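You operate a simulated robot arm through the tools that you are given. There is no shell and no other tool. Be economical: measure what you need, move in short steps, check, and stop when the job is done.

Carry out the task below with a simulated two-armed robot. There is one attempt and no reset: what you move stays moved.

Task
Pick up the yellow forklift with one hand, pass it to the other hand and put it on the top of the track table. Set down upright: yellow forklift.

Only the result counts: the job must be done as asked and must still hold three seconds after the hand-in. Knocking over, shifting, dropping, spilling or breaking anything else fails it.

Robot
Two 6-joint arms with two-finger parallel grippers on one trunk, on a base that drives. Base frame: it is fixed to the floor where the robot stands at the start and does not move with it; the origin is under the middle of the robot, x ahead of it, y to its left, z up; the surface under the hand at the start is at about z = 0.76. Readings come in m, rad, newtons and seconds.
The left shoulder is at the start at [0.08, 0.216, 1.571], the right one opposite. With the tool pointing down near the work surface each hand reaches from about 0.1 to 0.64 m from the robot's upright axis, wherever it stands, measured 20 degrees to its own side. Places, roughly: top of the track table [-0.4, 0.9, 0.8]. Payload 3.43 kg a hand.
The TCP of each hand is the grasp point between the finger pads, 0.03 m short of the fingertips. In the tool frame z runs along the fingers and y along their closing line. The gripper opens to 0.094 m. The fingers are 0.028 m wide and 0.01 m thick; the gripper's body (0.05 by 0.096 m) begins 0.055 m behind the TCP.
Orientation is told as [roll, pitch, yaw] about the base's x, y, z axes, in that order, counted from this pose: with the fingers straight down and closing along the base's y, the tool's x points along the base's -x, its y along +y and its z along -z.

Tools
- The arms move only by the tool nudge_tool. It takes "left_moves", "right_moves" or both (then of equal length, played together; a hand with none holds still); each is one flat list of numbers, 7 for each row, row after row: the shift along the tool's x, y, z in m, then the turn, a rotation vector about the tool's x, y, z in rad, then the gripper command, from -1 (fully open) to 1 (shut), values between in proportion. In form: [x, y, z, rx, ry, rz, gripper, x, y, z, rx, ry, rz, gripper, ...]. A call has 1 to 8 rows; each row shifts and turns the commanded pose from where the row before left it, along the tool's axes as they then stand. A row lasts 0.2 s, in which the tool goes at most 0.05 m and 0.15 rad; a call with a longer step from one row to the next is refused whole, and so is a gripper value outside its range. Where a pose cannot be reached the arm comes as near as it can. A force on the tool above 40 N (or 10 N above the force at the start of the call, whichever is more), or a blocked arm, ends the call early, and 0.2 s more pass. The fingers move at their own pace (about 0.072 m/s each) and stop on an object; they squeeze with about 28 N. The grip force told is the motor's: it shows also when the fingers shut on nothing. Time passes only in rows, and 0.2 s behind the last, so rows that do not move let the fingers close. The reply holds the time, the measured pose of the TCP, the force on the tool along the base axes, the opening and the grip force, in the units named above and with some noise, with the torque about the TCP (base axes, N m) and any sound that the robot's microphone picked up.
- Cameras (640 x 400 px; columns grow to the right, rows downward): "scene" is now at [0.0946, -0.0204, 1.7131]; the picture's right is [-0.29, -0.96, 0.00], its down [-0.87, 0.27, -0.41] and it looks along [0.39, -0.12, -0.91] (base axes); focal length 266 px, centre (320, 200). "left" rides on the left gripper at [0.076, -0.014, -0.102] in its tool frame; the picture's right is [0.18, 0.98, 0.00], its down [-0.75, 0.14, -0.64] and it looks along [-0.63, 0.12, 0.77] (tool axes); focal length 243 px, centre (320, 200). "right" rides on the right gripper at [0.076, 0.014, -0.102] in its tool frame; the picture's right is [-0.18, 0.98, 0.00], its down [-0.75, -0.14, -0.64] and it looks along [-0.63, -0.12, 0.77] (tool axes); focal length 243 px, centre (320, 200). There is no depth. A picture from a camera that has moved, and an enlarged one, comes with that camera's place and axes in the base frame and with its lens. The place of the scene camera against the robot may be out by one fixed shift of up to 0.012 m in any direction.
- camera(camera): a new picture of that camera. No time passes.
- raise_lower(by): slides the trunk up (or, below 0, down) by that many m; the arms and the scene camera ride with it, the base frame stays. It gives what a move gives, with no picture.
- roll_base(legs): drives the robot by 1 to 6 legs, each [ahead, left, turn to the left] in m, m and rad, along the robot's own axes; the way and the turn of a leg run together, so that a leg with both is an arc; at most 1.5 m and 3.142 rad a leg. The arms and the cameras ride along, it lands a little off, and it stops where it bumps. It gives what a move gives.
- aim_head(pan, tilt): turns the head with the scene camera to pan (to the left, within 1.501 rad either way) and tilt (down, from -0.506 to 1.204), counted from straight ahead of the robot. It gives what a move gives.
- close_up(camera, box): a new picture of the part [left, top, right, bottom] of that camera's present view, enlarged. No time passes.
- hand_in(): hands the job in; it is judged then, once.

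Go step by step. Nothing tells you exact positions but the pictures and the camera data: compare them with the known pose of the tool, close in by small moves and look again before you grip or let go. The budget is 120 turns and 92 pictures, counting those below and the enlarged ones. Unless the task says otherwise, let go and move clear before handing in, and close with one line.

The tools are called after "Call:" by a JSON object that holds its "method" and its "body". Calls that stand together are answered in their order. nudge_tool: Moves the arms, as the interface text tells. Its arguments: {"type":"object","properties":{"left_moves":{"type":"array"},"right_moves":{"type":"array"}},"required":[]} The other tools are called the same way: raise_lower (by) slides the trunk up or down; roll_base (legs) drives the base; aim_head (pan, tilt) turns the head that bears the scene camera; camera (camera) takes a picture; close_up (camera, box) takes an enlarged picture of a part of a camera's view; hand_in () hands the job in.

At the start:

```text
time_s: 0.0
left_ee_pos: [0.4939, 0.0482, 0.9982]
left_ee_rot: [-0.001, 0.002, 0.001]
left_ft_force: [-0.8, 0.2, 0.3]
left_moment: [0.0, 0.03, 0.03]
left_finger_gap: 0.0939
left_finger_force: 0.1
right_ee_pos: [0.3944, -0.4218, 1.0016]
right_ee_rot: [-0.001, 0.001, -0.001]
right_ft_force: [0.7, -0.4, 0.5]
right_moment: [-0.01, 0.0, 0.01]
right_finger_gap: 0.0941
right_finger_force: 0.2
trunk travel left (down, up): [-0.801, 0.039]
robot x, y, heading: [-0.0001, -0.0005, -0.0]
head pan, tilt: [-0.298, 1.15]
```

scene: 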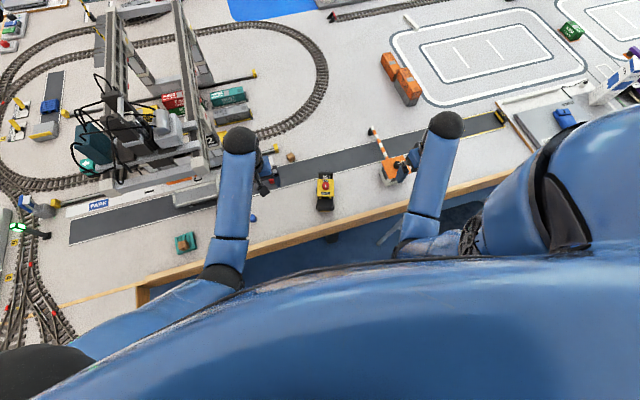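
right: 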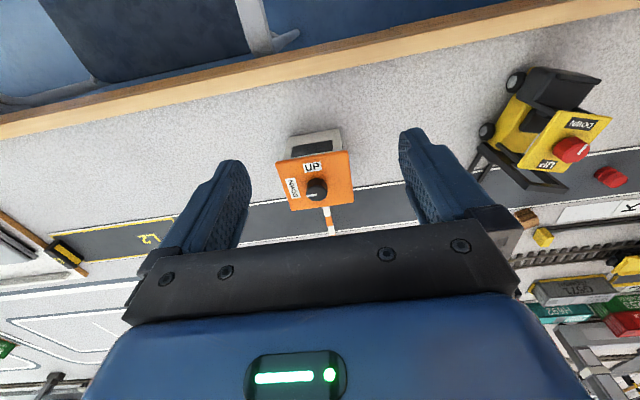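
left: 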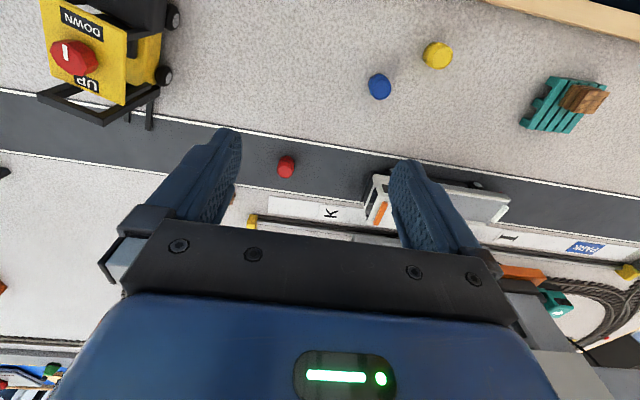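

The yellow forklift stands near the table's front edge at about [0.52, -0.17], between the two hands. I'll look closer before choosing a grasp.

Call:
{"method": "close_up", "body": {"camera": "scene", "box": [260, 140, 400, 228]}}

Call:
{"method": "close_up", "body": {"camera": "right", "box": [440, 40, 640, 210]}}

Call:
{"method": "close_up", "body": {"camera": "left", "box": [0, 0, 200, 140]}}

```text
4.55 times, centred on (330, 184) of scene
camera zoom: at [0.0946, -0.0204, 1.7131], right [-0.29, -0.96, 0.0], down [-0.87, 0.27, -0.41], along [0.39, -0.12, -0.91], focal length 1208 px, centre (274, 273)
```

zoom: 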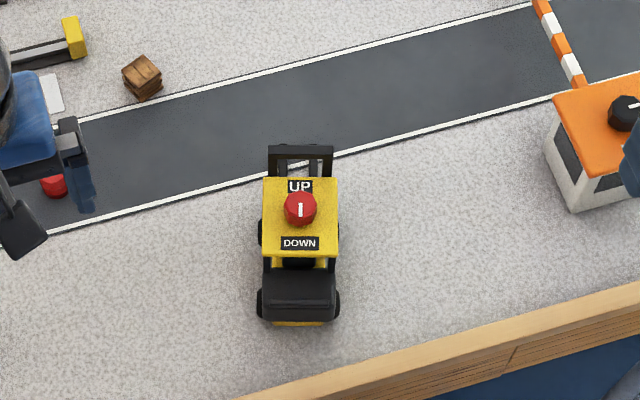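

```text
2.35 times, centred on (540, 125) of right
camera zoom: at [0.3175, -0.4078, 1.103], right [0.19, 0.98, 0.0], down [0.75, -0.14, 0.64], along [0.63, -0.12, -0.77], focal length 571 px, centre (-198, 376)
```

zoom: 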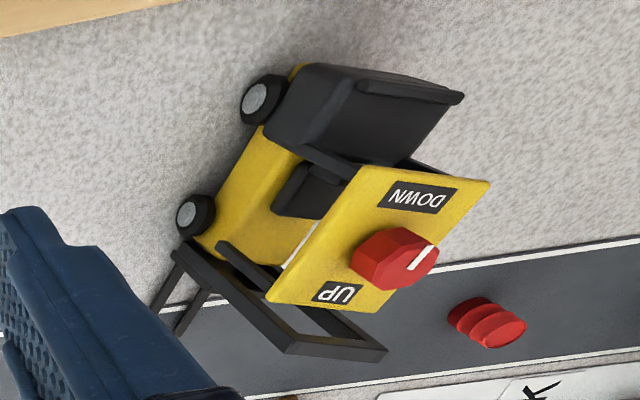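

```text
2.86 times, centred on (100, 70) of left
camera zoom: at [0.4168, 0.0334, 1.1019], right [-0.18, 0.98, 0.0], down [0.75, 0.14, 0.64], along [0.63, 0.12, -0.77], focal length 693 px, centre (949, 571)
```

zoom: 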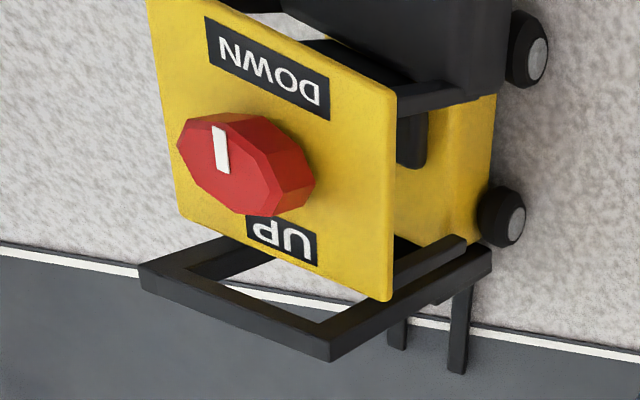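

The forklift points away from me at a yaw of about -0.29 rad. Its roof is about 0.062 wide at z≈0.84, with a black hood behind it. Next I look at the track table before moving anything.

Call:
{"method": "aim_head", "body": {"pan": 1.5, "tilt": 0.75}}

Call:
{"method": "camera", "body": {"camera": "scene"}}

```text
time_s: 1.8
left_ee_pos: [0.4936, 0.0467, 0.9991]
left_ee_rot: [-0.001, 0.0, -0.001]
left_ft_force: [-0.5, 0.1, 0.0]
left_moment: [0.01, -0.03, -0.04]
left_finger_gap: 0.0942
left_finger_force: 0.0
right_ee_pos: [0.3944, -0.422, 1.0015]
right_ee_rot: [0.0, 0.002, -0.002]
right_ft_force: [0.7, -0.6, -0.1]
right_moment: [-0.04, 0.04, 0.03]
right_finger_gap: 0.0939
right_finger_force: 0.1
trunk travel left (down, up): [-0.801, 0.039]
robot x, y, heading: [0.0009, 0.003, -0.003]
head pan, tilt: [1.499, 0.75]
```

```text
85 pictures are left
camera scene: at [0.0438, 0.0797, 1.7419], right [1.0, -0.07, 0.0], down [-0.05, -0.68, -0.73], along [0.05, 0.73, -0.68], focal length 266 px, centre (320, 200)
```

scene: 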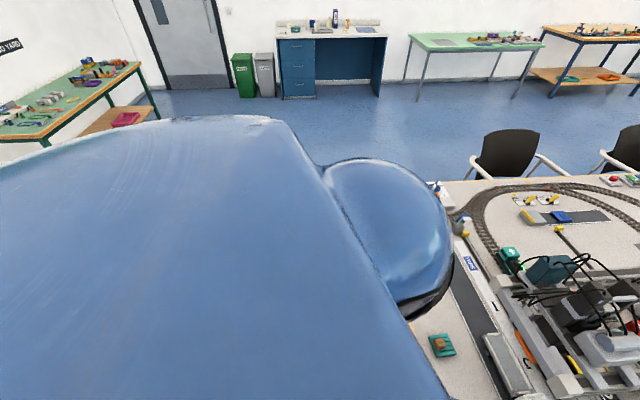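

The track table is hidden behind my shoulder, so I'll find it after turning. Triangulating from the wrist cameras puts the roof centre at about [0.492, -0.167, 0.857]. The right hand goes above it with yaw -0.29, while the left hand moves aside.

Call:
{"method": "nudge_tool", "body": {"right_moves": [-0.0163, 0.0425, 0.005, 0, 0, 0, -1, -0.0163, 0.0425, 0.005, 0, 0, 0, -1, -0.0163, 0.0425, 0.005, 0, 0, 0, -1, -0.0163, 0.0425, 0.005, 0, 0, 0, -1, -0.0163, 0.0425, 0.005, 0, 0, 0, -1, -0.0163, 0.0425, 0.005, 0, 0, 0, -1, 0, 0, 0, 0, 0, 0.145, -1, 0, 0, 0, 0, 0, 0.145, -1], "left_moves": [0, 0.045, 0, 0, 0, 0, -1, 0, 0.045, 0, 0, 0, 0, -1, 0, 0.045, 0, 0, 0, 0, -1, 0, 0.02, 0, 0, 0, 0, -1, 0, 0, 0, 0, 0, 0, -1, 0, 0, 0, 0, 0, 0, -1, 0, 0, 0, 0, 0, 0, -1, 0, 0, 0, 0, 0, 0, -1]}}

Call:
{"method": "aim_head", "body": {"pan": -0.3, "tilt": 1.0}}

Call:
{"method": "camera", "body": {"camera": "right"}}

Call:
{"method": "camera", "body": {"camera": "left"}}

Call:
{"method": "camera", "body": {"camera": "scene"}}

```text
time_s: 2.8
left_ee_pos: [0.4944, 0.1771, 1.0015]
left_ee_rot: [-0.004, 0.004, -0.03]
left_ft_force: [-1.0, -33.8, -2.7]
left_moment: [3.1, 0.16, -1.5]
left_finger_gap: 0.0936
left_finger_force: 0.2
right_ee_pos: [0.4514, -0.276, 0.9804]
right_ee_rot: [0.008, 0.0, -0.011]
right_ft_force: [-1.6, 0.2, 0.1]
right_moment: [-0.01, 0.01, -0.02]
right_finger_gap: 0.094
right_finger_force: 0.0
trunk travel left (down, up): [-0.801, 0.039]
robot x, y, heading: [-0.0016, -0.0, -0.01]
head pan, tilt: [1.499, 0.75]
stopped in row 4 (left hand): the force on the tool passed its limit at 42 N (the readings are from after the stop); the commanded pose is now the measured one
```

```text
time_s: 4.6
left_ee_pos: [0.4945, 0.1821, 1.0007]
left_ee_rot: [-0.002, 0.003, -0.02]
left_ft_force: [-1.4, -39.6, -0.5]
left_moment: [3.45, -0.06, -1.78]
left_finger_gap: 0.0939
left_finger_force: 0.0
right_ee_pos: [0.4519, -0.2718, 0.9788]
right_ee_rot: [0.006, 0.0, -0.007]
right_ft_force: [-0.4, -0.4, -0.6]
right_moment: [0.01, 0.01, 0.03]
right_finger_gap: 0.0941
right_finger_force: 0.0
trunk travel left (down, up): [-0.801, 0.039]
robot x, y, heading: [-0.002, 0.0007, -0.003]
head pan, tilt: [-0.3, 1.0]
```

```text
84 pictures are left
camera right: at [0.3763, -0.2578, 1.0816], right [0.19, 0.98, 0.01], down [0.75, -0.15, 0.64], along [0.63, -0.12, -0.77], focal length 243 px, centre (320, 200)
```

right: 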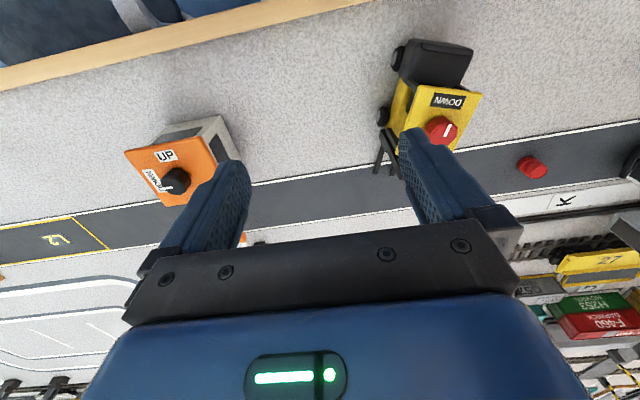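

```text
83 pictures are left
camera left: at [0.4179, 0.1701, 1.1038], right [-0.16, 0.99, 0.0], down [0.76, 0.13, 0.64], along [0.63, 0.1, -0.77], focal length 243 px, centre (320, 200)
```

left: 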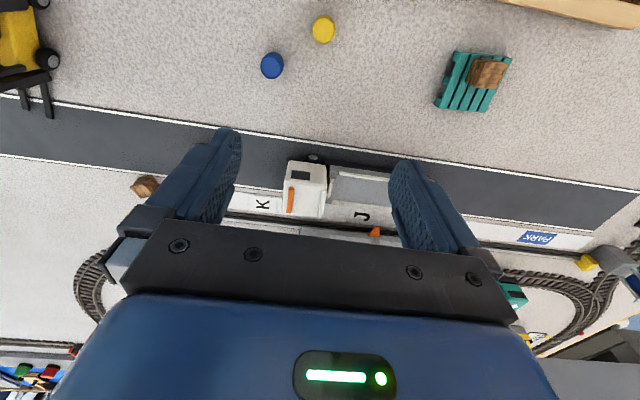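

```text
82 pictures are left
camera scene: at [0.1039, -0.0366, 1.7226], right [-0.3, -0.95, -0.01], down [-0.8, 0.26, -0.54], along [0.52, -0.16, -0.84], focal length 266 px, centre (320, 200)
```

scene: 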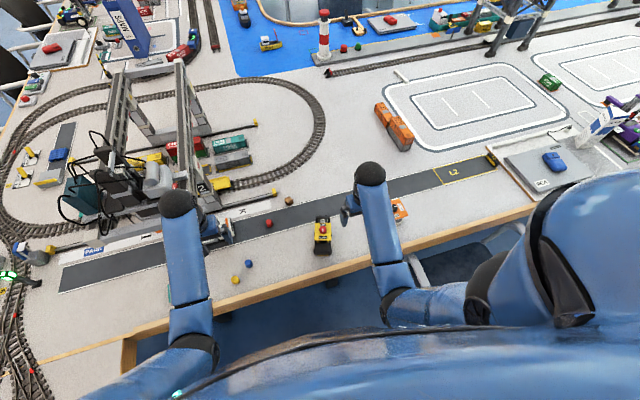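

The left hand ran into the crane gantry. I back off at once, draw it toward me and up, then look.

Call:
{"method": "nudge_tool", "body": {"left_moves": [0, -0.02, 0, 0, 0, 0, -1, 0, -0.03, 0, 0, 0, 0, -1, 0.04, 0, 0, 0, 0, 0, -1, 0.04, 0, 0, 0, 0, 0, -1, 0.04, 0, -0.02, 0, 0, 0, -1, 0.03, 0, -0.03, 0, 0, 0, -1, 0, 0, -0.04, 0, 0, 0, -1]}}

Call:
{"method": "camera", "body": {"camera": "scene"}}

```text
time_s: 6.2
left_ee_pos: [0.3355, 0.1434, 1.0036]
left_ee_rot: [-0.008, -0.001, -0.017]
left_ft_force: [0.1, -0.4, 0.0]
left_moment: [0.0, -0.02, -0.01]
left_finger_gap: 0.0937
left_finger_force: 0.0
left hand out of reach, approached as far as the arm can: row 5, 6, 7
right_ee_pos: [0.4522, -0.2661, 0.9815]
right_ee_rot: [0.0, 0.001, -0.006]
right_ft_force: [0.2, 0.2, -0.1]
right_moment: [0.0, 0.0, 0.0]
right_finger_gap: 0.0941
right_finger_force: 0.0
trunk travel left (down, up): [-0.801, 0.039]
robot x, y, heading: [0.0013, 0.0007, -0.006]
head pan, tilt: [-0.3, 1.0]
```

```text
81 pictures are left
camera scene: at [0.1038, -0.0259, 1.7228], right [-0.3, -0.95, 0.0], down [-0.8, 0.25, -0.54], along [0.52, -0.16, -0.84], focal length 266 px, centre (320, 200)
```

scene: 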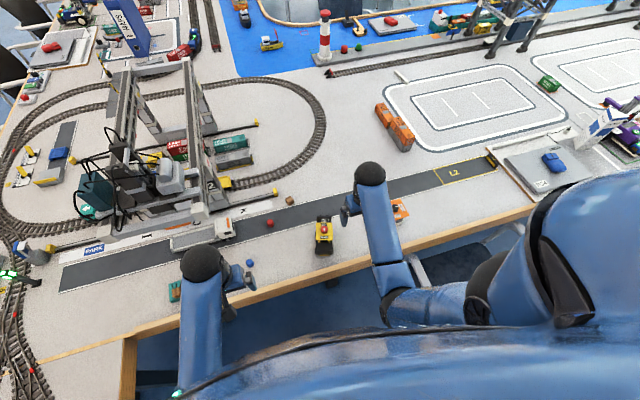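

The gantry looks unmoved. The right hand carries on to above the roof.

Call:
{"method": "nudge_tool", "body": {"right_moves": [-0.0133, 0.033, 0.004, 0, 0, 0, -1, -0.0133, 0.033, 0.004, 0, 0, 0, -1, -0.0133, 0.033, 0.004, 0, 0, 0, -1, 0, 0, 0, 0, 0, 0.14, -1, 0, 0, 0, 0, 0, 0.14, -1]}}

Call:
{"method": "camera", "body": {"camera": "right"}}

Call:
{"method": "close_up", "body": {"camera": "scene", "box": [260, 140, 420, 260]}}

```text
time_s: 7.4
left_ee_pos: [0.3355, 0.1447, 1.0057]
left_ee_rot: [-0.007, 0.0, -0.015]
left_ft_force: [0.0, 0.3, 0.1]
left_moment: [0.0, 0.02, 0.01]
left_finger_gap: 0.0939
left_finger_force: 0.0
right_ee_pos: [0.4934, -0.1669, 0.9706]
right_ee_rot: [-0.002, 0.002, -0.288]
right_ft_force: [0.1, 0.7, -0.5]
right_moment: [-0.01, 0.02, 0.01]
right_finger_gap: 0.0941
right_finger_force: 0.0
trunk travel left (down, up): [-0.801, 0.039]
robot x, y, heading: [-0.0033, -0.0042, -0.004]
head pan, tilt: [-0.3, 1.0]
```

```text
80 pictures are left
camera right: at [0.4243, -0.1316, 1.0724], right [0.46, 0.89, 0.0], down [0.68, -0.35, 0.64], along [0.57, -0.29, -0.77], focal length 243 px, centre (320, 200)
```

right: 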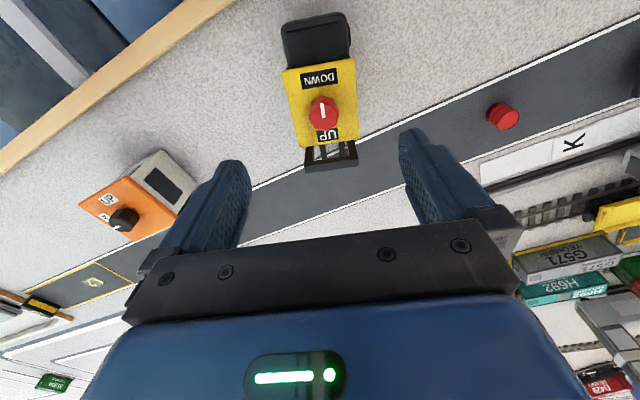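

```text
3.33 times, centred on (340, 200) of scene
camera zoom: at [0.1035, -0.0255, 1.7228], right [-0.3, -0.95, 0.0], down [-0.8, 0.25, -0.54], along [0.52, -0.16, -0.84], focal length 886 px, centre (253, 200)
```

zoom: 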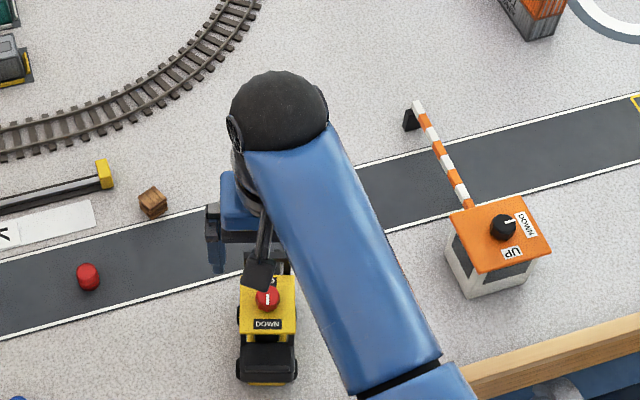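

Measured from here, the roof centre is at [0.491, -0.163] with yaw about -0.33. I make a small correction and descend partway.

Call:
{"method": "nudge_tool", "body": {"right_moves": [0.001, 0.004, 0.03, 0, 0, 0.04, -1, 0, 0, 0.03, 0, 0, 0, -1, 0, 0, 0.028, 0, 0, 0, -1]}}

Call:
{"method": "camera", "body": {"camera": "right"}}

Call:
{"method": "close_up", "body": {"camera": "scene", "box": [260, 180, 420, 280]}}

```text
time_s: 8.2
left_ee_pos: [0.3359, 0.1433, 1.0035]
left_ee_rot: [-0.006, 0.001, -0.015]
left_ft_force: [-0.5, 0.6, 0.4]
left_moment: [-0.01, 0.01, 0.0]
left_finger_gap: 0.0939
left_finger_force: 0.0
right_ee_pos: [0.4915, -0.162, 0.8809]
right_ee_rot: [0.001, -0.001, -0.328]
right_ft_force: [-0.5, -0.3, 0.2]
right_moment: [-0.03, -0.03, 0.01]
right_finger_gap: 0.094
right_finger_force: 0.1
trunk travel left (down, up): [-0.801, 0.039]
robot x, y, heading: [0.0019, -0.0023, -0.001]
head pan, tilt: [-0.3, 1.0]
```

```text
78 pictures are left
camera right: at [0.4251, -0.1238, 0.982], right [0.49, 0.87, 0.0], down [0.67, -0.38, 0.64], along [0.56, -0.31, -0.77], focal length 243 px, centre (320, 200)
```

right: 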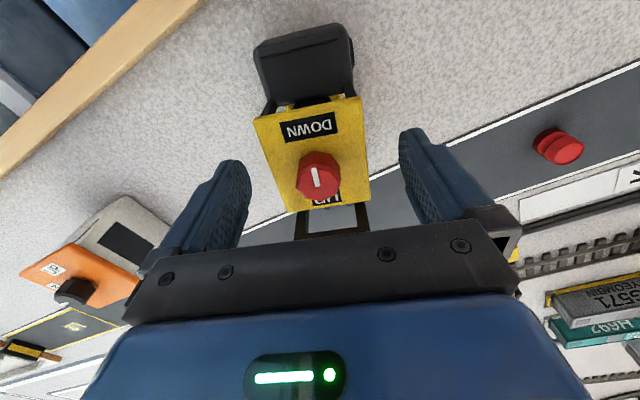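

```text
4.00 times, centred on (340, 230) of scene
camera zoom: at [0.1045, -0.0252, 1.7228], right [-0.3, -0.95, 0.0], down [-0.8, 0.25, -0.54], along [0.51, -0.16, -0.84], focal length 1063 px, centre (240, 80)
```

zoom: 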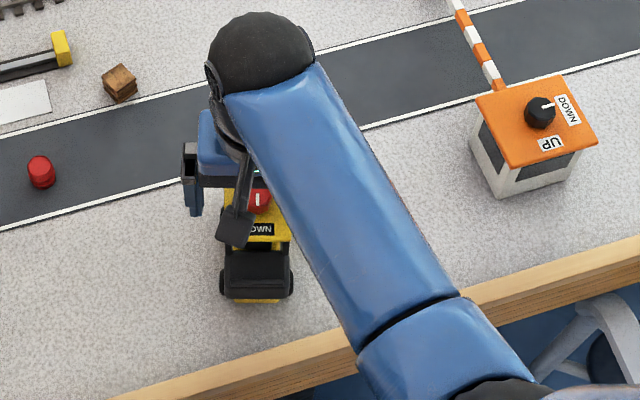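

Alignment is good. I descend the last 0.031 m and close the fingers on the roof.

Call:
{"method": "nudge_tool", "body": {"right_moves": [0, 0.001, 0.016, 0, 0, 0, -1, 0, 0, 0.016, 0, 0, 0, -1, 0, 0, 0, 0, 0, 0, -0.2, 0, 0, 0, 0, 0, 0, 0.5, 0, 0, 0, 0, 0, 0, 1, 0, 0, 0, 0, 0, 0, 1]}}

Call:
{"method": "camera", "body": {"camera": "right"}}

```text
time_s: 9.6
left_ee_pos: [0.3358, 0.1442, 1.0032]
left_ee_rot: [-0.007, 0.001, -0.014]
left_ft_force: [-0.7, 0.2, -0.1]
left_moment: [0.01, 0.0, -0.01]
left_finger_gap: 0.0937
left_finger_force: 0.2
right_ee_pos: [0.4933, -0.1612, 0.8491]
right_ee_rot: [0.0, 0.0, -0.326]
right_ft_force: [-0.1, -0.4, 0.0]
right_moment: [-0.03, -0.05, -0.01]
right_finger_gap: 0.0647
right_finger_force: 27.7
trunk travel left (down, up): [-0.801, 0.039]
robot x, y, heading: [0.0018, 0.0002, -0.007]
head pan, tilt: [-0.3, 1.0]
```

```text
76 pictures are left
camera right: at [0.4257, -0.1233, 0.9504], right [0.49, 0.87, 0.0], down [0.67, -0.38, 0.64], along [0.56, -0.31, -0.77], focal length 243 px, centre (320, 200)
```

right: 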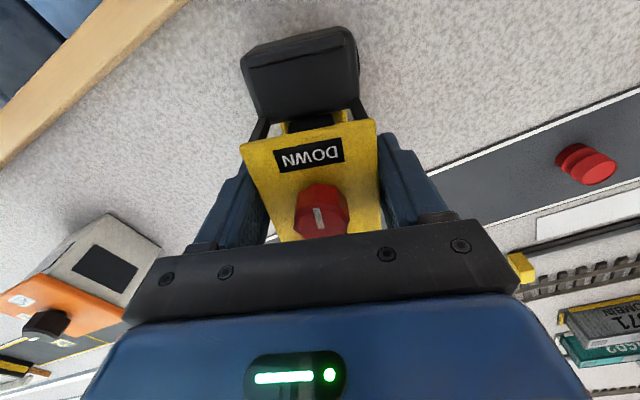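

The roof is gripped at 0.065 m. I lift it straight up.

Call:
{"method": "nudge_tool", "body": {"right_moves": [0, 0, -0.01, 0, 0, 0, 1, 0, 0, -0.02, 0, 0, 0, 1, 0, 0, -0.03, 0, 0, 0, 1, 0, 0, -0.03, 0, 0, 0, 1, 0, 0, -0.03, 0, 0, 0, 1, 0, 0, -0.03, 0, 0, 0, 1, 0, 0, -0.03, 0, 0, 0, 1, 0, 0, 0, 0, 0, 0, 1]}}

Call:
{"method": "camera", "body": {"camera": "right"}}

Call:
{"method": "camera", "body": {"camera": "left"}}

Call:
{"method": "camera", "body": {"camera": "scene"}}

```text
time_s: 11.4
left_ee_pos: [0.336, 0.1437, 1.0041]
left_ee_rot: [-0.008, 0.001, -0.014]
left_ft_force: [-0.8, 1.2, -0.6]
left_moment: [0.0, -0.02, 0.01]
left_finger_gap: 0.0942
left_finger_force: 0.0
right_ee_pos: [0.4992, -0.1639, 1.0221]
right_ee_rot: [0.001, 0.0, -0.326]
right_ft_force: [-0.4, -0.8, -5.3]
right_moment: [0.0, -0.02, 0.0]
right_finger_gap: 0.0644
right_finger_force: 28.0
right hand out of reach, approached as far as the arm can: row 7
trunk travel left (down, up): [-0.801, 0.039]
robot x, y, heading: [0.0011, -0.0003, -0.002]
head pan, tilt: [-0.3, 1.0]
```

```text
75 pictures are left
camera right: at [0.4307, -0.1256, 1.1239], right [0.49, 0.87, 0.0], down [0.67, -0.38, 0.64], along [0.56, -0.31, -0.77], focal length 243 px, centre (320, 200)
```

right: 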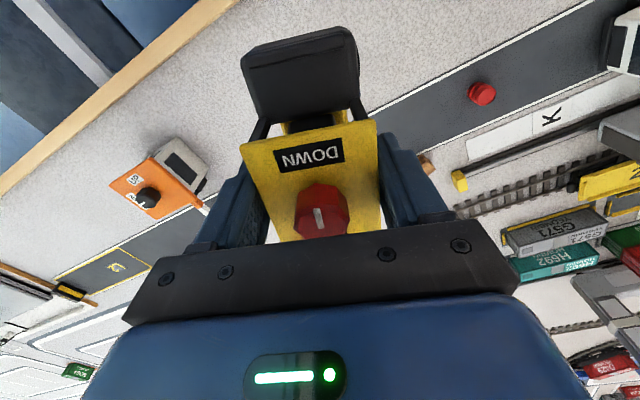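

```text
74 pictures are left
camera left: at [0.2604, 0.1321, 1.1066], right [-0.17, 0.99, -0.01], down [0.76, 0.13, 0.64], along [0.63, 0.1, -0.77], focal length 243 px, centre (320, 200)
```

left: 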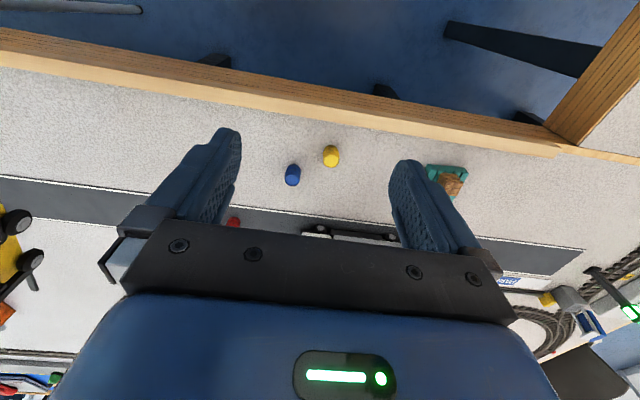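

```text
73 pictures are left
camera scene: at [0.1049, -0.0254, 1.7227], right [-0.3, -0.95, 0.0], down [-0.8, 0.25, -0.54], along [0.51, -0.16, -0.84], focal length 266 px, centre (320, 200)
```

scene: 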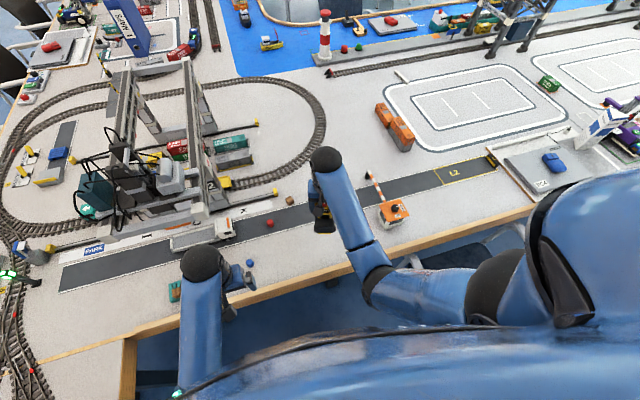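

The forklift came up level and weighs about 0.5 kg. I study the hood through the right camera so I can plan the left hand's grasp from behind.

Call:
{"method": "close_up", "body": {"camera": "right", "box": [200, 10, 420, 150]}}

```text
2.86 times, centred on (310, 80) of right
camera zoom: at [0.4307, -0.1256, 1.1239], right [0.49, 0.87, 0.0], down [0.67, -0.38, 0.64], along [0.56, -0.31, -0.77], focal length 693 px, centre (349, 543)
```

zoom: 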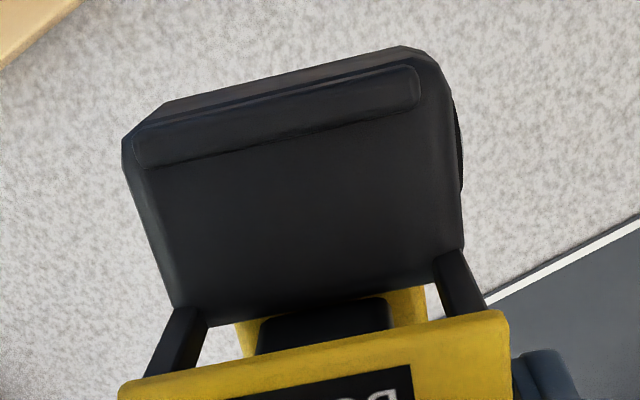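

The hood is a solid block about 0.057 m behind and 0.042 m below the right TCP, wide enough for the left fingers to take at a 45° tilt from behind. I back off a little and raise the trunk for room.

Call:
{"method": "roll_base", "body": {"legs": [[-0.12, 0, 0]]}}

Call:
{"method": "raise_lower", "body": {"by": 0.035}}

Call:
{"method": "nudge_tool", "body": {"right_moves": [0.008, 0.028, 0.02, 0, 0, 0, 1, 0.008, 0.028, 0.02, 0, 0, 0, 1, 0.008, 0.028, 0.01, 0, 0, 0, 1], "left_moves": [0, 0, 0.01, 0, 0.1, 0, -1, 0, 0, 0.01, 0, 0.1, 0, -1, 0, 0, 0.01, 0, 0.1, 0, -1]}}

```text
time_s: 12.6
left_ee_pos: [0.2229, 0.1429, 1.0018]
left_ee_rot: [-0.007, 0.006, -0.018]
left_ft_force: [0.0, 0.3, -0.4]
left_moment: [-0.05, 0.03, 0.03]
left_finger_gap: 0.0944
left_finger_force: 0.1
right_ee_pos: [0.3836, -0.1641, 1.0199]
right_ee_rot: [0.0, 0.001, -0.329]
right_ft_force: [0.0, 0.0, -5.3]
right_moment: [-0.05, 0.02, 0.02]
right_finger_gap: 0.0642
right_finger_force: 27.8
trunk travel left (down, up): [-0.801, 0.039]
robot x, y, heading: [-0.1202, -0.0034, -0.006]
head pan, tilt: [-0.3, 1.0]
```

```text
time_s: 13.4
left_ee_pos: [0.219, 0.1441, 1.0395]
left_ee_rot: [-0.008, -0.001, -0.017]
left_ft_force: [0.4, -0.4, 0.3]
left_moment: [-0.01, -0.02, 0.01]
left_finger_gap: 0.094
left_finger_force: 0.0
right_ee_pos: [0.3795, -0.1641, 1.0571]
right_ee_rot: [0.0, -0.002, -0.328]
right_ft_force: [0.2, -0.3, -4.8]
right_moment: [0.0, -0.05, 0.0]
right_finger_gap: 0.0643
right_finger_force: 28.5
trunk travel left (down, up): [-0.836, 0.004]
robot x, y, heading: [-0.119, 0.0001, -0.007]
head pan, tilt: [-0.3, 1.0]
```

```text
time_s: 14.2
left_ee_pos: [0.2123, 0.1421, 0.9552]
left_ee_rot: [-0.007, 0.301, -0.021]
left_ft_force: [-0.1, 0.2, 0.5]
left_moment: [0.02, -0.01, -0.01]
left_finger_gap: 0.0939
left_finger_force: 0.1
left hand out of reach, approached as far as the arm can: row 1, 2, 3
right_ee_pos: [0.3854, -0.0756, 1.0085]
right_ee_rot: [0.001, -0.002, -0.326]
right_ft_force: [0.3, 0.0, -5.2]
right_moment: [0.03, -0.04, 0.02]
right_finger_gap: 0.0644
right_finger_force: 27.9
trunk travel left (down, up): [-0.836, 0.004]
robot x, y, heading: [-0.1186, 0.0017, -0.009]
head pan, tilt: [-0.3, 1.0]
```

The tilt must go the other way, so I swing the left hand to fingers forward-down, and move the forklift a little farther out and lower.

Call:
{"method": "nudge_tool", "body": {"right_moves": [-0.0253, 0.0085, 0.015, 0, 0, 0, 1, -0.0253, 0.0085, 0.015, 0, 0, 0, 1, -0.0253, 0.0085, 0.015, 0, 0, 0, 1, 0, 0, 0, 0, 0, 0, 1, 0, 0, 0, 0, 0, 0, 1, 0, 0, 0, 0, 0, 0, 1, 0, 0, 0, 0, 0, 0, 1, 0, 0, 0, 0, 0, 0, 1], "left_moves": [-0.02, 0, 0, 0, -0.135, 0, -1, -0.02, 0, 0, 0, -0.135, 0, -1, -0.02, 0, 0, 0, -0.135, 0, -1, 0, 0, 0, 0, -0.135, 0, -1, 0, 0, 0, 0, -0.135, 0, -1, 0, 0, 0, 0, -0.135, 0, -1, 0, 0, 0, 0, -0.135, 0, -1, 0, 0, 0, 0, -0.135, 0, -1]}}

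Call:
{"method": "camera", "body": {"camera": "scene"}}

```text
time_s: 16.0
left_ee_pos: [0.2699, 0.1413, 0.9459]
left_ee_rot: [-0.013, -0.783, -0.01]
left_ft_force: [0.4, 1.2, 0.5]
left_moment: [0.02, -0.01, -0.03]
left_finger_gap: 0.0938
left_finger_force: 0.0
right_ee_pos: [0.4631, -0.0751, 0.9625]
right_ee_rot: [0.002, -0.002, -0.328]
right_ft_force: [-0.2, 0.9, -4.4]
right_moment: [0.01, -0.04, -0.02]
right_finger_gap: 0.0646
right_finger_force: 28.5
trunk travel left (down, up): [-0.836, 0.004]
robot x, y, heading: [-0.1219, 0.0018, -0.009]
head pan, tilt: [-0.3, 1.0]
```

```text
71 pictures are left
camera scene: at [-0.0151, -0.0242, 1.7578], right [-0.3, -0.95, 0.0], down [-0.8, 0.25, -0.54], along [0.52, -0.16, -0.84], focal length 266 px, centre (320, 200)
```

scene: 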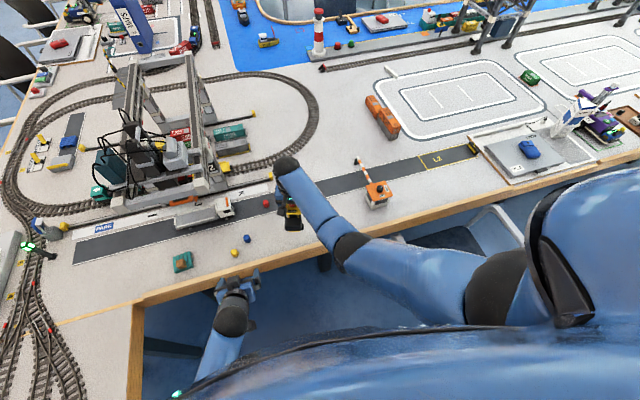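

Next I yaw the left hand to the forklift's heading and bring it to a pre-grasp 0.12 m behind the hood.

Call:
{"method": "nudge_tool", "body": {"left_moves": [0, 0, 0, 0.078, 0, 0.078, -1, 0, 0, 0, 0.078, 0, 0.078, -1, 0, 0, 0, 0.077, 0, 0.077, -1, -0.024, -0.0286, 0.0072, 0, 0, 0, -1, -0.024, -0.0286, 0.0072, 0, 0, 0, -1, -0.024, -0.0286, 0.0072, 0, 0, 0, -1, -0.024, -0.0286, 0.0072, 0, 0, 0, -1, -0.024, -0.0286, 0.0072, 0, 0, 0, -1]}}

Call:
{"method": "camera", "body": {"camera": "scene"}}

Call:
{"method": "camera", "body": {"camera": "left"}}

Call:
{"method": "camera", "body": {"camera": "right"}}

```text
time_s: 17.8
left_ee_pos: [0.3281, -0.0312, 1.0049]
left_ee_rot: [-0.015, -0.779, -0.338]
left_ft_force: [-0.4, 0.6, 0.0]
left_moment: [0.01, -0.01, 0.01]
left_finger_gap: 0.0938
left_finger_force: 0.0
right_ee_pos: [0.465, -0.0763, 0.9636]
right_ee_rot: [0.002, -0.002, -0.328]
right_ft_force: [0.3, -0.6, -4.8]
right_moment: [-0.03, -0.04, -0.02]
right_finger_gap: 0.0644
right_finger_force: 28.2
trunk travel left (down, up): [-0.836, 0.004]
robot x, y, heading: [-0.1196, -0.0021, -0.008]
head pan, tilt: [-0.3, 1.0]
```

```text
70 pictures are left
camera scene: at [-0.0124, -0.0262, 1.7576], right [-0.3, -0.95, 0.0], down [-0.8, 0.25, -0.54], along [0.51, -0.16, -0.84], focal length 266 px, centre (320, 200)
```

scene: 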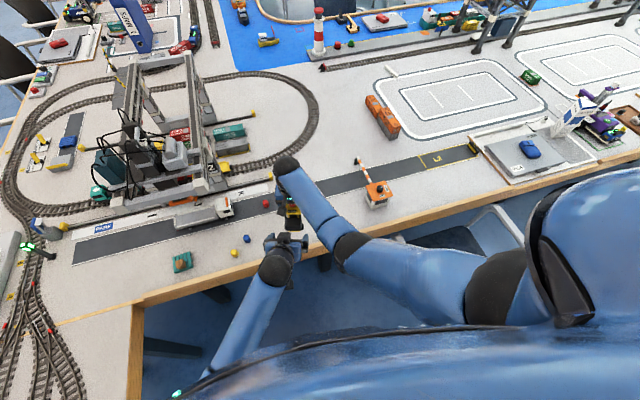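

```text
69 pictures are left
camera left: at [0.2043, -0.0021, 1.0242], right [0.21, 0.97, -0.14], down [0.13, 0.11, 0.99], along [0.97, -0.23, -0.1], focal length 243 px, centre (320, 200)
```

left: 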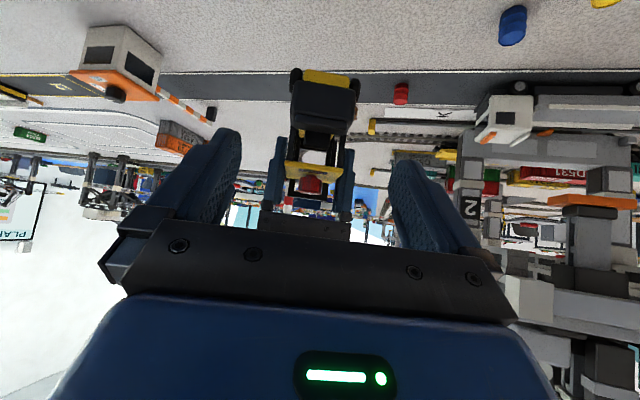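

```text
68 pictures are left
camera right: at [0.3968, -0.039, 1.0644], right [0.49, 0.87, 0.0], down [0.67, -0.38, 0.64], along [0.56, -0.31, -0.77], focal length 243 px, centre (320, 200)
```

right: 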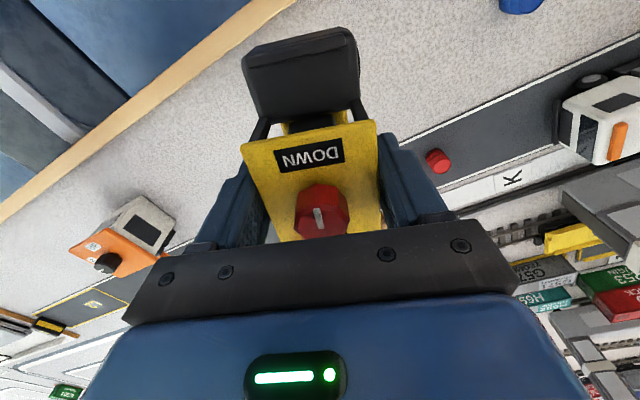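

The left camera now sees the forklift from behind, upside down. I enlarge it to measure the hood.

Call:
{"method": "close_up", "body": {"camera": "left", "box": [250, 55, 400, 245]}}

Call:
{"method": "close_up", "body": {"camera": "scene", "box": [230, 140, 350, 300]}}

```text
2.11 times, centred on (325, 150) of left
camera zoom: at [0.2043, -0.0021, 1.0242], right [0.21, 0.97, -0.14], down [0.13, 0.11, 0.99], along [0.97, -0.23, -0.1], focal length 511 px, centre (310, 305)
```

zoom: 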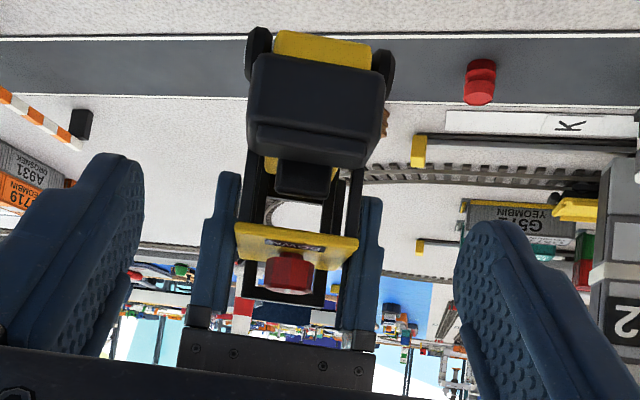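

```text
2.50 times, centred on (290, 220) of scene
camera zoom: at [-0.0124, -0.0262, 1.7576], right [-0.3, -0.95, 0.0], down [-0.8, 0.25, -0.54], along [0.51, -0.16, -0.84], focal length 664 px, centre (395, 150)
```

zoom: 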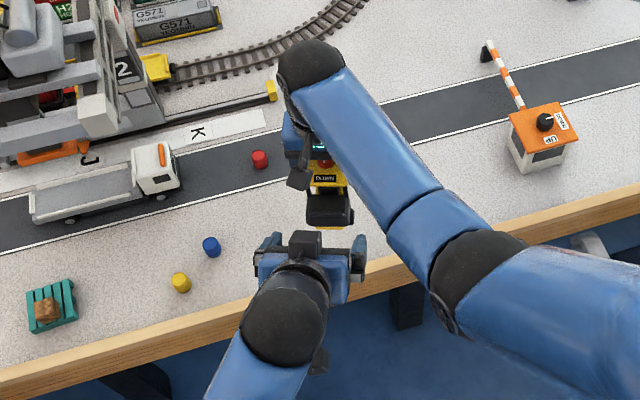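

The hood spans roughly 0.033–0.069 m below the right TCP and is 0.061 m wide. The left hand advances along its fingers partway, then I check.

Call:
{"method": "nudge_tool", "body": {"left_moves": [-0.004, 0, 0.02, 0, 0, 0, -1, -0.004, 0, 0.02, 0, 0, 0, -1, -0.003, 0, 0.02, 0, 0, 0, -1, 0, 0, 0.015, 0, 0, 0, -1]}}

Call:
{"method": "camera", "body": {"camera": "left"}}

Call:
{"method": "camera", "body": {"camera": "right"}}

Call:
{"method": "close_up", "body": {"camera": "scene", "box": [230, 140, 350, 300]}}

```text
time_s: 18.8
left_ee_pos: [0.3835, -0.0512, 0.9612]
left_ee_rot: [-0.012, -0.781, -0.338]
left_ft_force: [0.8, 0.6, 0.0]
left_moment: [-0.03, 0.01, -0.01]
left_finger_gap: 0.0939
left_finger_force: 0.1
right_ee_pos: [0.4634, -0.0759, 0.9624]
right_ee_rot: [0.002, -0.001, -0.327]
right_ft_force: [0.8, 0.1, -4.6]
right_moment: [-0.03, -0.02, -0.02]
right_finger_gap: 0.0645
right_finger_force: 28.0
trunk travel left (down, up): [-0.836, 0.004]
robot x, y, heading: [-0.1175, -0.0008, -0.007]
head pan, tilt: [-0.3, 1.0]
```

```text
65 pictures are left
camera left: at [0.2603, -0.0217, 0.98], right [0.21, 0.97, -0.14], down [0.13, 0.11, 0.99], along [0.97, -0.23, -0.1], focal length 243 px, centre (320, 200)
```

left: 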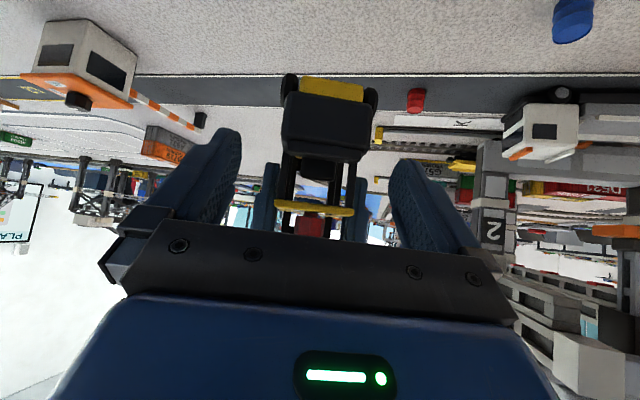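

```text
64 pictures are left
camera right: at [0.3962, -0.0379, 1.0648], right [0.49, 0.87, 0.0], down [0.67, -0.38, 0.64], along [0.56, -0.31, -0.77], focal length 243 px, centre (320, 200)
```

right: 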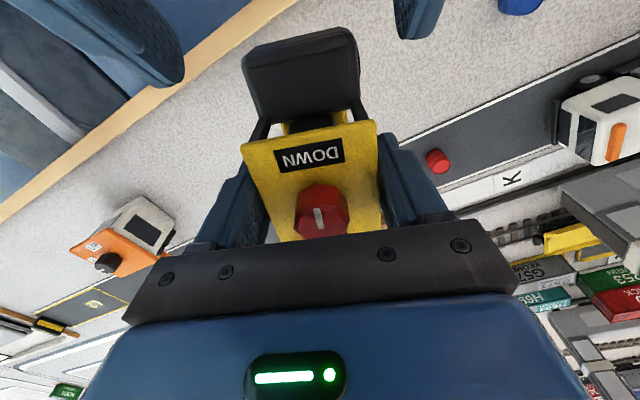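

```text
2.50 times, centred on (290, 220) of scene
camera zoom: at [-0.0135, -0.0245, 1.7577], right [-0.3, -0.95, 0.0], down [-0.8, 0.25, -0.54], along [0.51, -0.16, -0.84], focal length 664 px, centre (395, 150)
```

zoom: 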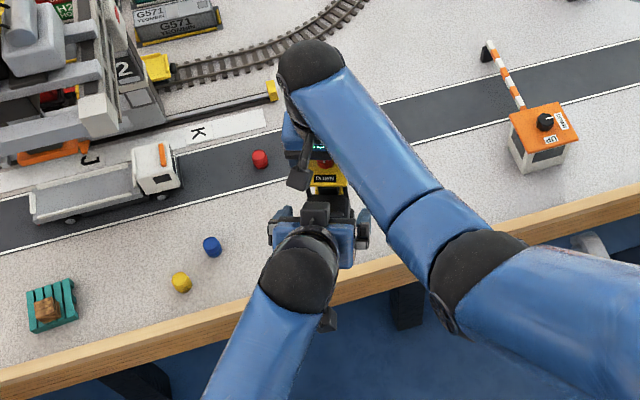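

Both hands are lined up. I advance the last 0.039 m with the left hand and close it on the hood.

Call:
{"method": "nudge_tool", "body": {"left_moves": [0, 0.001, 0.013, 0, 0, 0, -1, 0, 0, 0.013, 0, 0, 0, -1, 0, 0, 0.013, 0, 0, 0, -1]}}

Call:
{"method": "camera", "body": {"camera": "right"}}

Call:
{"method": "camera", "body": {"camera": "left"}}

```text
time_s: 19.6
left_ee_pos: [0.4093, -0.0601, 0.9337]
left_ee_rot: [-0.014, -0.781, -0.34]
left_ft_force: [-0.6, 0.4, 0.3]
left_moment: [0.02, -0.02, 0.0]
left_finger_gap: 0.0938
left_finger_force: 0.0
right_ee_pos: [0.4642, -0.0768, 0.9623]
right_ee_rot: [0.002, -0.002, -0.328]
right_ft_force: [-0.1, 0.6, -4.8]
right_moment: [0.01, -0.03, 0.0]
right_finger_gap: 0.0646
right_finger_force: 27.6
trunk travel left (down, up): [-0.836, 0.004]
robot x, y, heading: [-0.121, 0.0034, -0.007]
head pan, tilt: [-0.3, 1.0]
```

```text
62 pictures are left
camera right: at [0.3964, -0.0382, 1.0647], right [0.49, 0.87, 0.0], down [0.67, -0.38, 0.64], along [0.56, -0.31, -0.77], focal length 243 px, centre (320, 200)
```

right: 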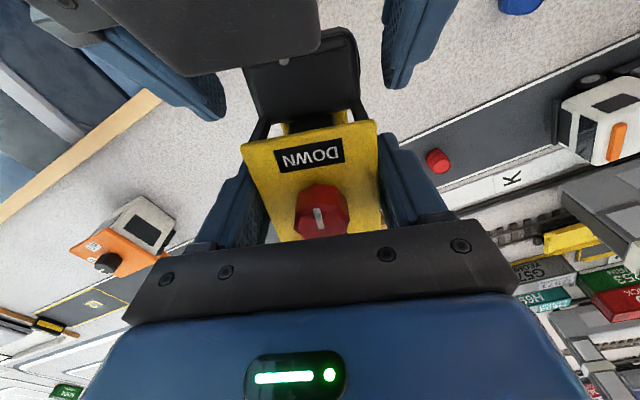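

```text
61 pictures are left
camera left: at [0.2855, -0.031, 0.9519], right [0.21, 0.97, -0.14], down [0.13, 0.11, 0.99], along [0.97, -0.23, -0.1], focal length 243 px, centre (320, 200)
```

left: 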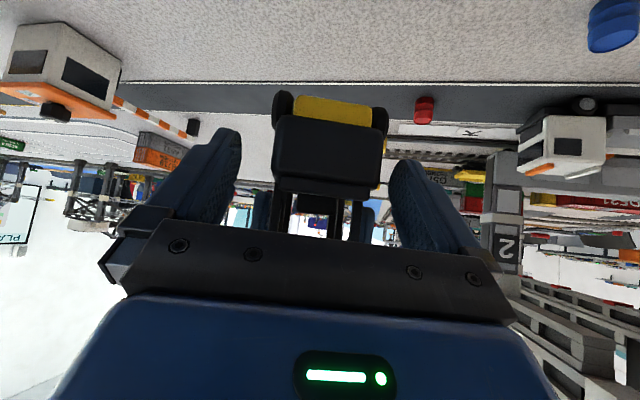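

The left fingers bracket the hood evenly, so I close them gradually.

Call:
{"method": "nudge_tool", "body": {"left_moves": [0, 0, 0, 0, 0, 0, -0.3, 0, 0, 0, 0, 0, 0, 0.2, 0, 0, 0, 0, 0, 0, 0.5, 0, 0, 0, 0, 0, 0, 1, 0, 0, 0, 0, 0, 0, 1]}}

Call:
{"method": "camera", "body": {"camera": "right"}}

Call:
{"method": "camera", "body": {"camera": "left"}}

```text
time_s: 20.8
left_ee_pos: [0.4067, -0.0596, 0.9314]
left_ee_rot: [-0.012, -0.777, -0.336]
left_ft_force: [-0.7, 22.8, 0.7]
left_moment: [-0.5, 0.15, 1.1]
left_finger_gap: 0.0604
left_finger_force: 27.6
right_ee_pos: [0.4633, -0.0773, 0.9629]
right_ee_rot: [-0.002, -0.003, -0.328]
right_ft_force: [0.8, -22.6, -5.7]
right_moment: [-0.21, -0.29, 0.18]
right_finger_gap: 0.0644
right_finger_force: 28.0
trunk travel left (down, up): [-0.836, 0.004]
robot x, y, heading: [-0.1173, 0.0028, -0.011]
head pan, tilt: [-0.3, 1.0]
```

```text
60 pictures are left
camera right: at [0.3962, -0.039, 1.0646], right [0.49, 0.87, 0.0], down [0.67, -0.38, 0.64], along [0.56, -0.32, -0.77], focal length 243 px, centre (320, 200)
```

right: 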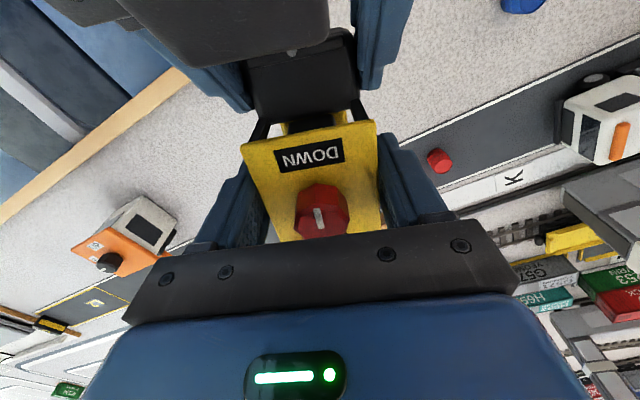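

```text
59 pictures are left
camera left: at [0.2847, -0.0298, 0.9513], right [0.21, 0.97, -0.14], down [0.13, 0.11, 0.99], along [0.97, -0.22, -0.1], focal length 243 px, centre (320, 200)
```

left: 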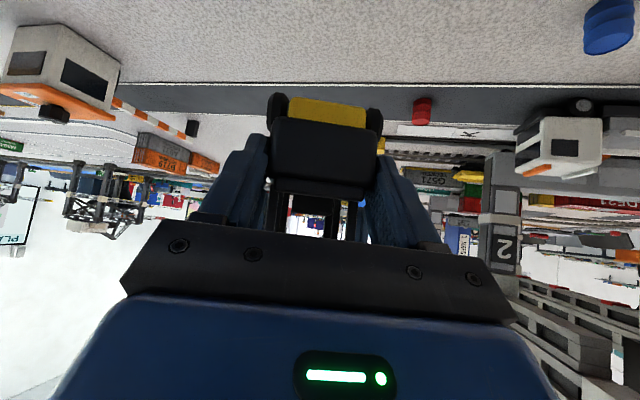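

The hood is gripped at 0.060 m, with a 22 N side load between the hands. I shift the left hand a few mm to relieve it.

Call:
{"method": "nudge_tool", "body": {"left_moves": [0, 0.002, 0, 0, 0, 0, 1, 0, 0, 0, 0, 0, 0, 1]}}

```text
time_s: 21.4
left_ee_pos: [0.4099, -0.0595, 0.9315]
left_ee_rot: [-0.011, -0.78, -0.339]
left_ft_force: [-6.1, 19.5, 1.8]
left_moment: [-0.46, -0.08, 0.9]
left_finger_gap: 0.0605
left_finger_force: 28.5
right_ee_pos: [0.4636, -0.0767, 0.9627]
right_ee_rot: [0.002, -0.003, -0.33]
right_ft_force: [5.2, -19.1, -5.7]
right_moment: [-0.18, -0.22, 0.03]
right_finger_gap: 0.0643
right_finger_force: 27.9
trunk travel left (down, up): [-0.836, 0.004]
robot x, y, heading: [-0.1157, -0.0029, -0.008]
head pan, tilt: [-0.3, 1.0]
```

Call:
{"method": "nudge_tool", "body": {"left_moves": [0, 0.003, 0, 0, 0, 0, 1, 0, 0.003, 0, 0, 0, 0, 1, 0, 0, 0, 0, 0, 0, 1]}}

```text
time_s: 22.2
left_ee_pos: [0.4121, -0.0555, 0.9326]
left_ee_rot: [-0.016, -0.783, -0.341]
left_ft_force: [-13.7, -9.5, -0.8]
left_moment: [0.11, -0.22, 0.21]
left_finger_gap: 0.0602
left_finger_force: 28.1
right_ee_pos: [0.4639, -0.0752, 0.9652]
right_ee_rot: [0.008, -0.003, -0.328]
right_ft_force: [13.3, 10.4, -2.7]
right_moment: [0.23, -0.08, -1.04]
right_finger_gap: 0.0646
right_finger_force: 27.9
trunk travel left (down, up): [-0.836, 0.004]
robot x, y, heading: [-0.1161, -0.0034, -0.006]
head pan, tilt: [-0.3, 1.0]
```

Call:
{"method": "nudge_tool", "body": {"left_moves": [0.0015, -0.0015, -0.0015, 0, 0, 0, 1, 0, 0, 0, 0, 0, 0, 1]}}

```text
time_s: 22.8
left_ee_pos: [0.4087, -0.055, 0.9325]
left_ee_rot: [-0.013, -0.783, -0.339]
left_ft_force: [2.3, -21.5, -10.3]
left_moment: [0.59, 0.3, -0.49]
left_finger_gap: 0.0601
left_finger_force: 28.1
right_ee_pos: [0.4634, -0.075, 0.9641]
right_ee_rot: [0.005, 0.001, -0.326]
right_ft_force: [-2.0, 20.7, 9.5]
right_moment: [0.35, 0.57, -0.63]
right_finger_gap: 0.0648
right_finger_force: 27.5
trunk travel left (down, up): [-0.836, 0.004]
robot x, y, heading: [-0.1217, -0.002, -0.01]
head pan, tilt: [-0.3, 1.0]
```

Call:
{"method": "nudge_tool", "body": {"left_moves": [0, -0.003, 0.001, 0, 0, 0, 1, 0, 0, 0, 0, 0, 0, 1]}}

```text
time_s: 23.4
left_ee_pos: [0.4091, -0.0568, 0.9303]
left_ee_rot: [-0.012, -0.785, -0.339]
left_ft_force: [-9.1, -8.1, 0.0]
left_moment: [0.15, -0.57, -0.18]
left_finger_gap: 0.0598
left_finger_force: 27.7
right_ee_pos: [0.4634, -0.0784, 0.9626]
right_ee_rot: [0.001, -0.003, -0.329]
right_ft_force: [9.9, 7.5, -4.5]
right_moment: [0.06, 0.26, -0.41]
right_finger_gap: 0.0646
right_finger_force: 28.3
trunk travel left (down, up): [-0.836, 0.004]
robot x, y, heading: [-0.1142, -0.0029, -0.004]
head pan, tilt: [-0.3, 1.0]
```

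Loads are small now. I open the right hand, wait, then check how the left holds.

Call:
{"method": "nudge_tool", "body": {"right_moves": [0, 0, 0, 0, 0, 0, 0.2, 0, 0, 0, 0, 0, 0, -0.3, 0, 0, 0, 0, 0, 0, -0.7, 0, 0, 0, 0, 0, 0, -0.8], "left_moves": [0, 0, 0, 0, 0, 0, 1, 0, 0, 0, 0, 0, 0, 1, 0, 0, 0, 0, 0, 0, 1, 0, 0, 0, 0, 0, 0, 1]}}

Call:
{"method": "camera", "body": {"camera": "right"}}

Call:
{"method": "camera", "body": {"camera": "left"}}

```text
time_s: 24.4
left_ee_pos: [0.4096, -0.0569, 0.9316]
left_ee_rot: [-0.013, -0.781, -0.339]
left_ft_force: [-0.5, 1.2, 0.0]
left_moment: [0.04, 0.17, -0.02]
left_finger_gap: 0.0597
left_finger_force: 28.0
right_ee_pos: [0.4647, -0.077, 0.9629]
right_ee_rot: [0.001, -0.001, -0.327]
right_ft_force: [-0.4, 0.5, -0.5]
right_moment: [0.0, 0.0, -0.02]
right_finger_gap: 0.0844
right_finger_force: 0.0
trunk travel left (down, up): [-0.836, 0.004]
robot x, y, heading: [-0.1211, 0.0016, -0.005]
head pan, tilt: [-0.3, 1.0]
```

```text
58 pictures are left
camera right: at [0.396, -0.0382, 1.0648], right [0.49, 0.87, 0.0], down [0.67, -0.38, 0.64], along [0.56, -0.31, -0.77], focal length 243 px, centre (320, 200)
```

right: 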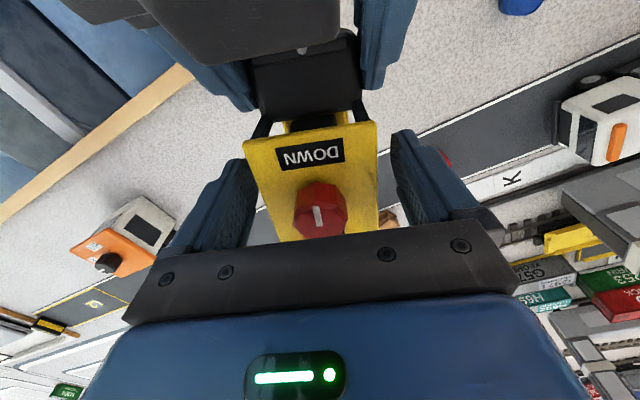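

```text
57 pictures are left
camera left: at [0.2854, -0.0267, 0.9501], right [0.21, 0.97, -0.14], down [0.13, 0.11, 0.99], along [0.97, -0.23, -0.1], focal length 243 px, centre (320, 200)
```

left: 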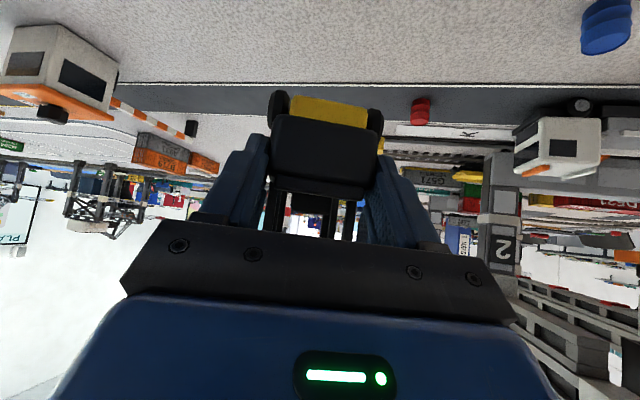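

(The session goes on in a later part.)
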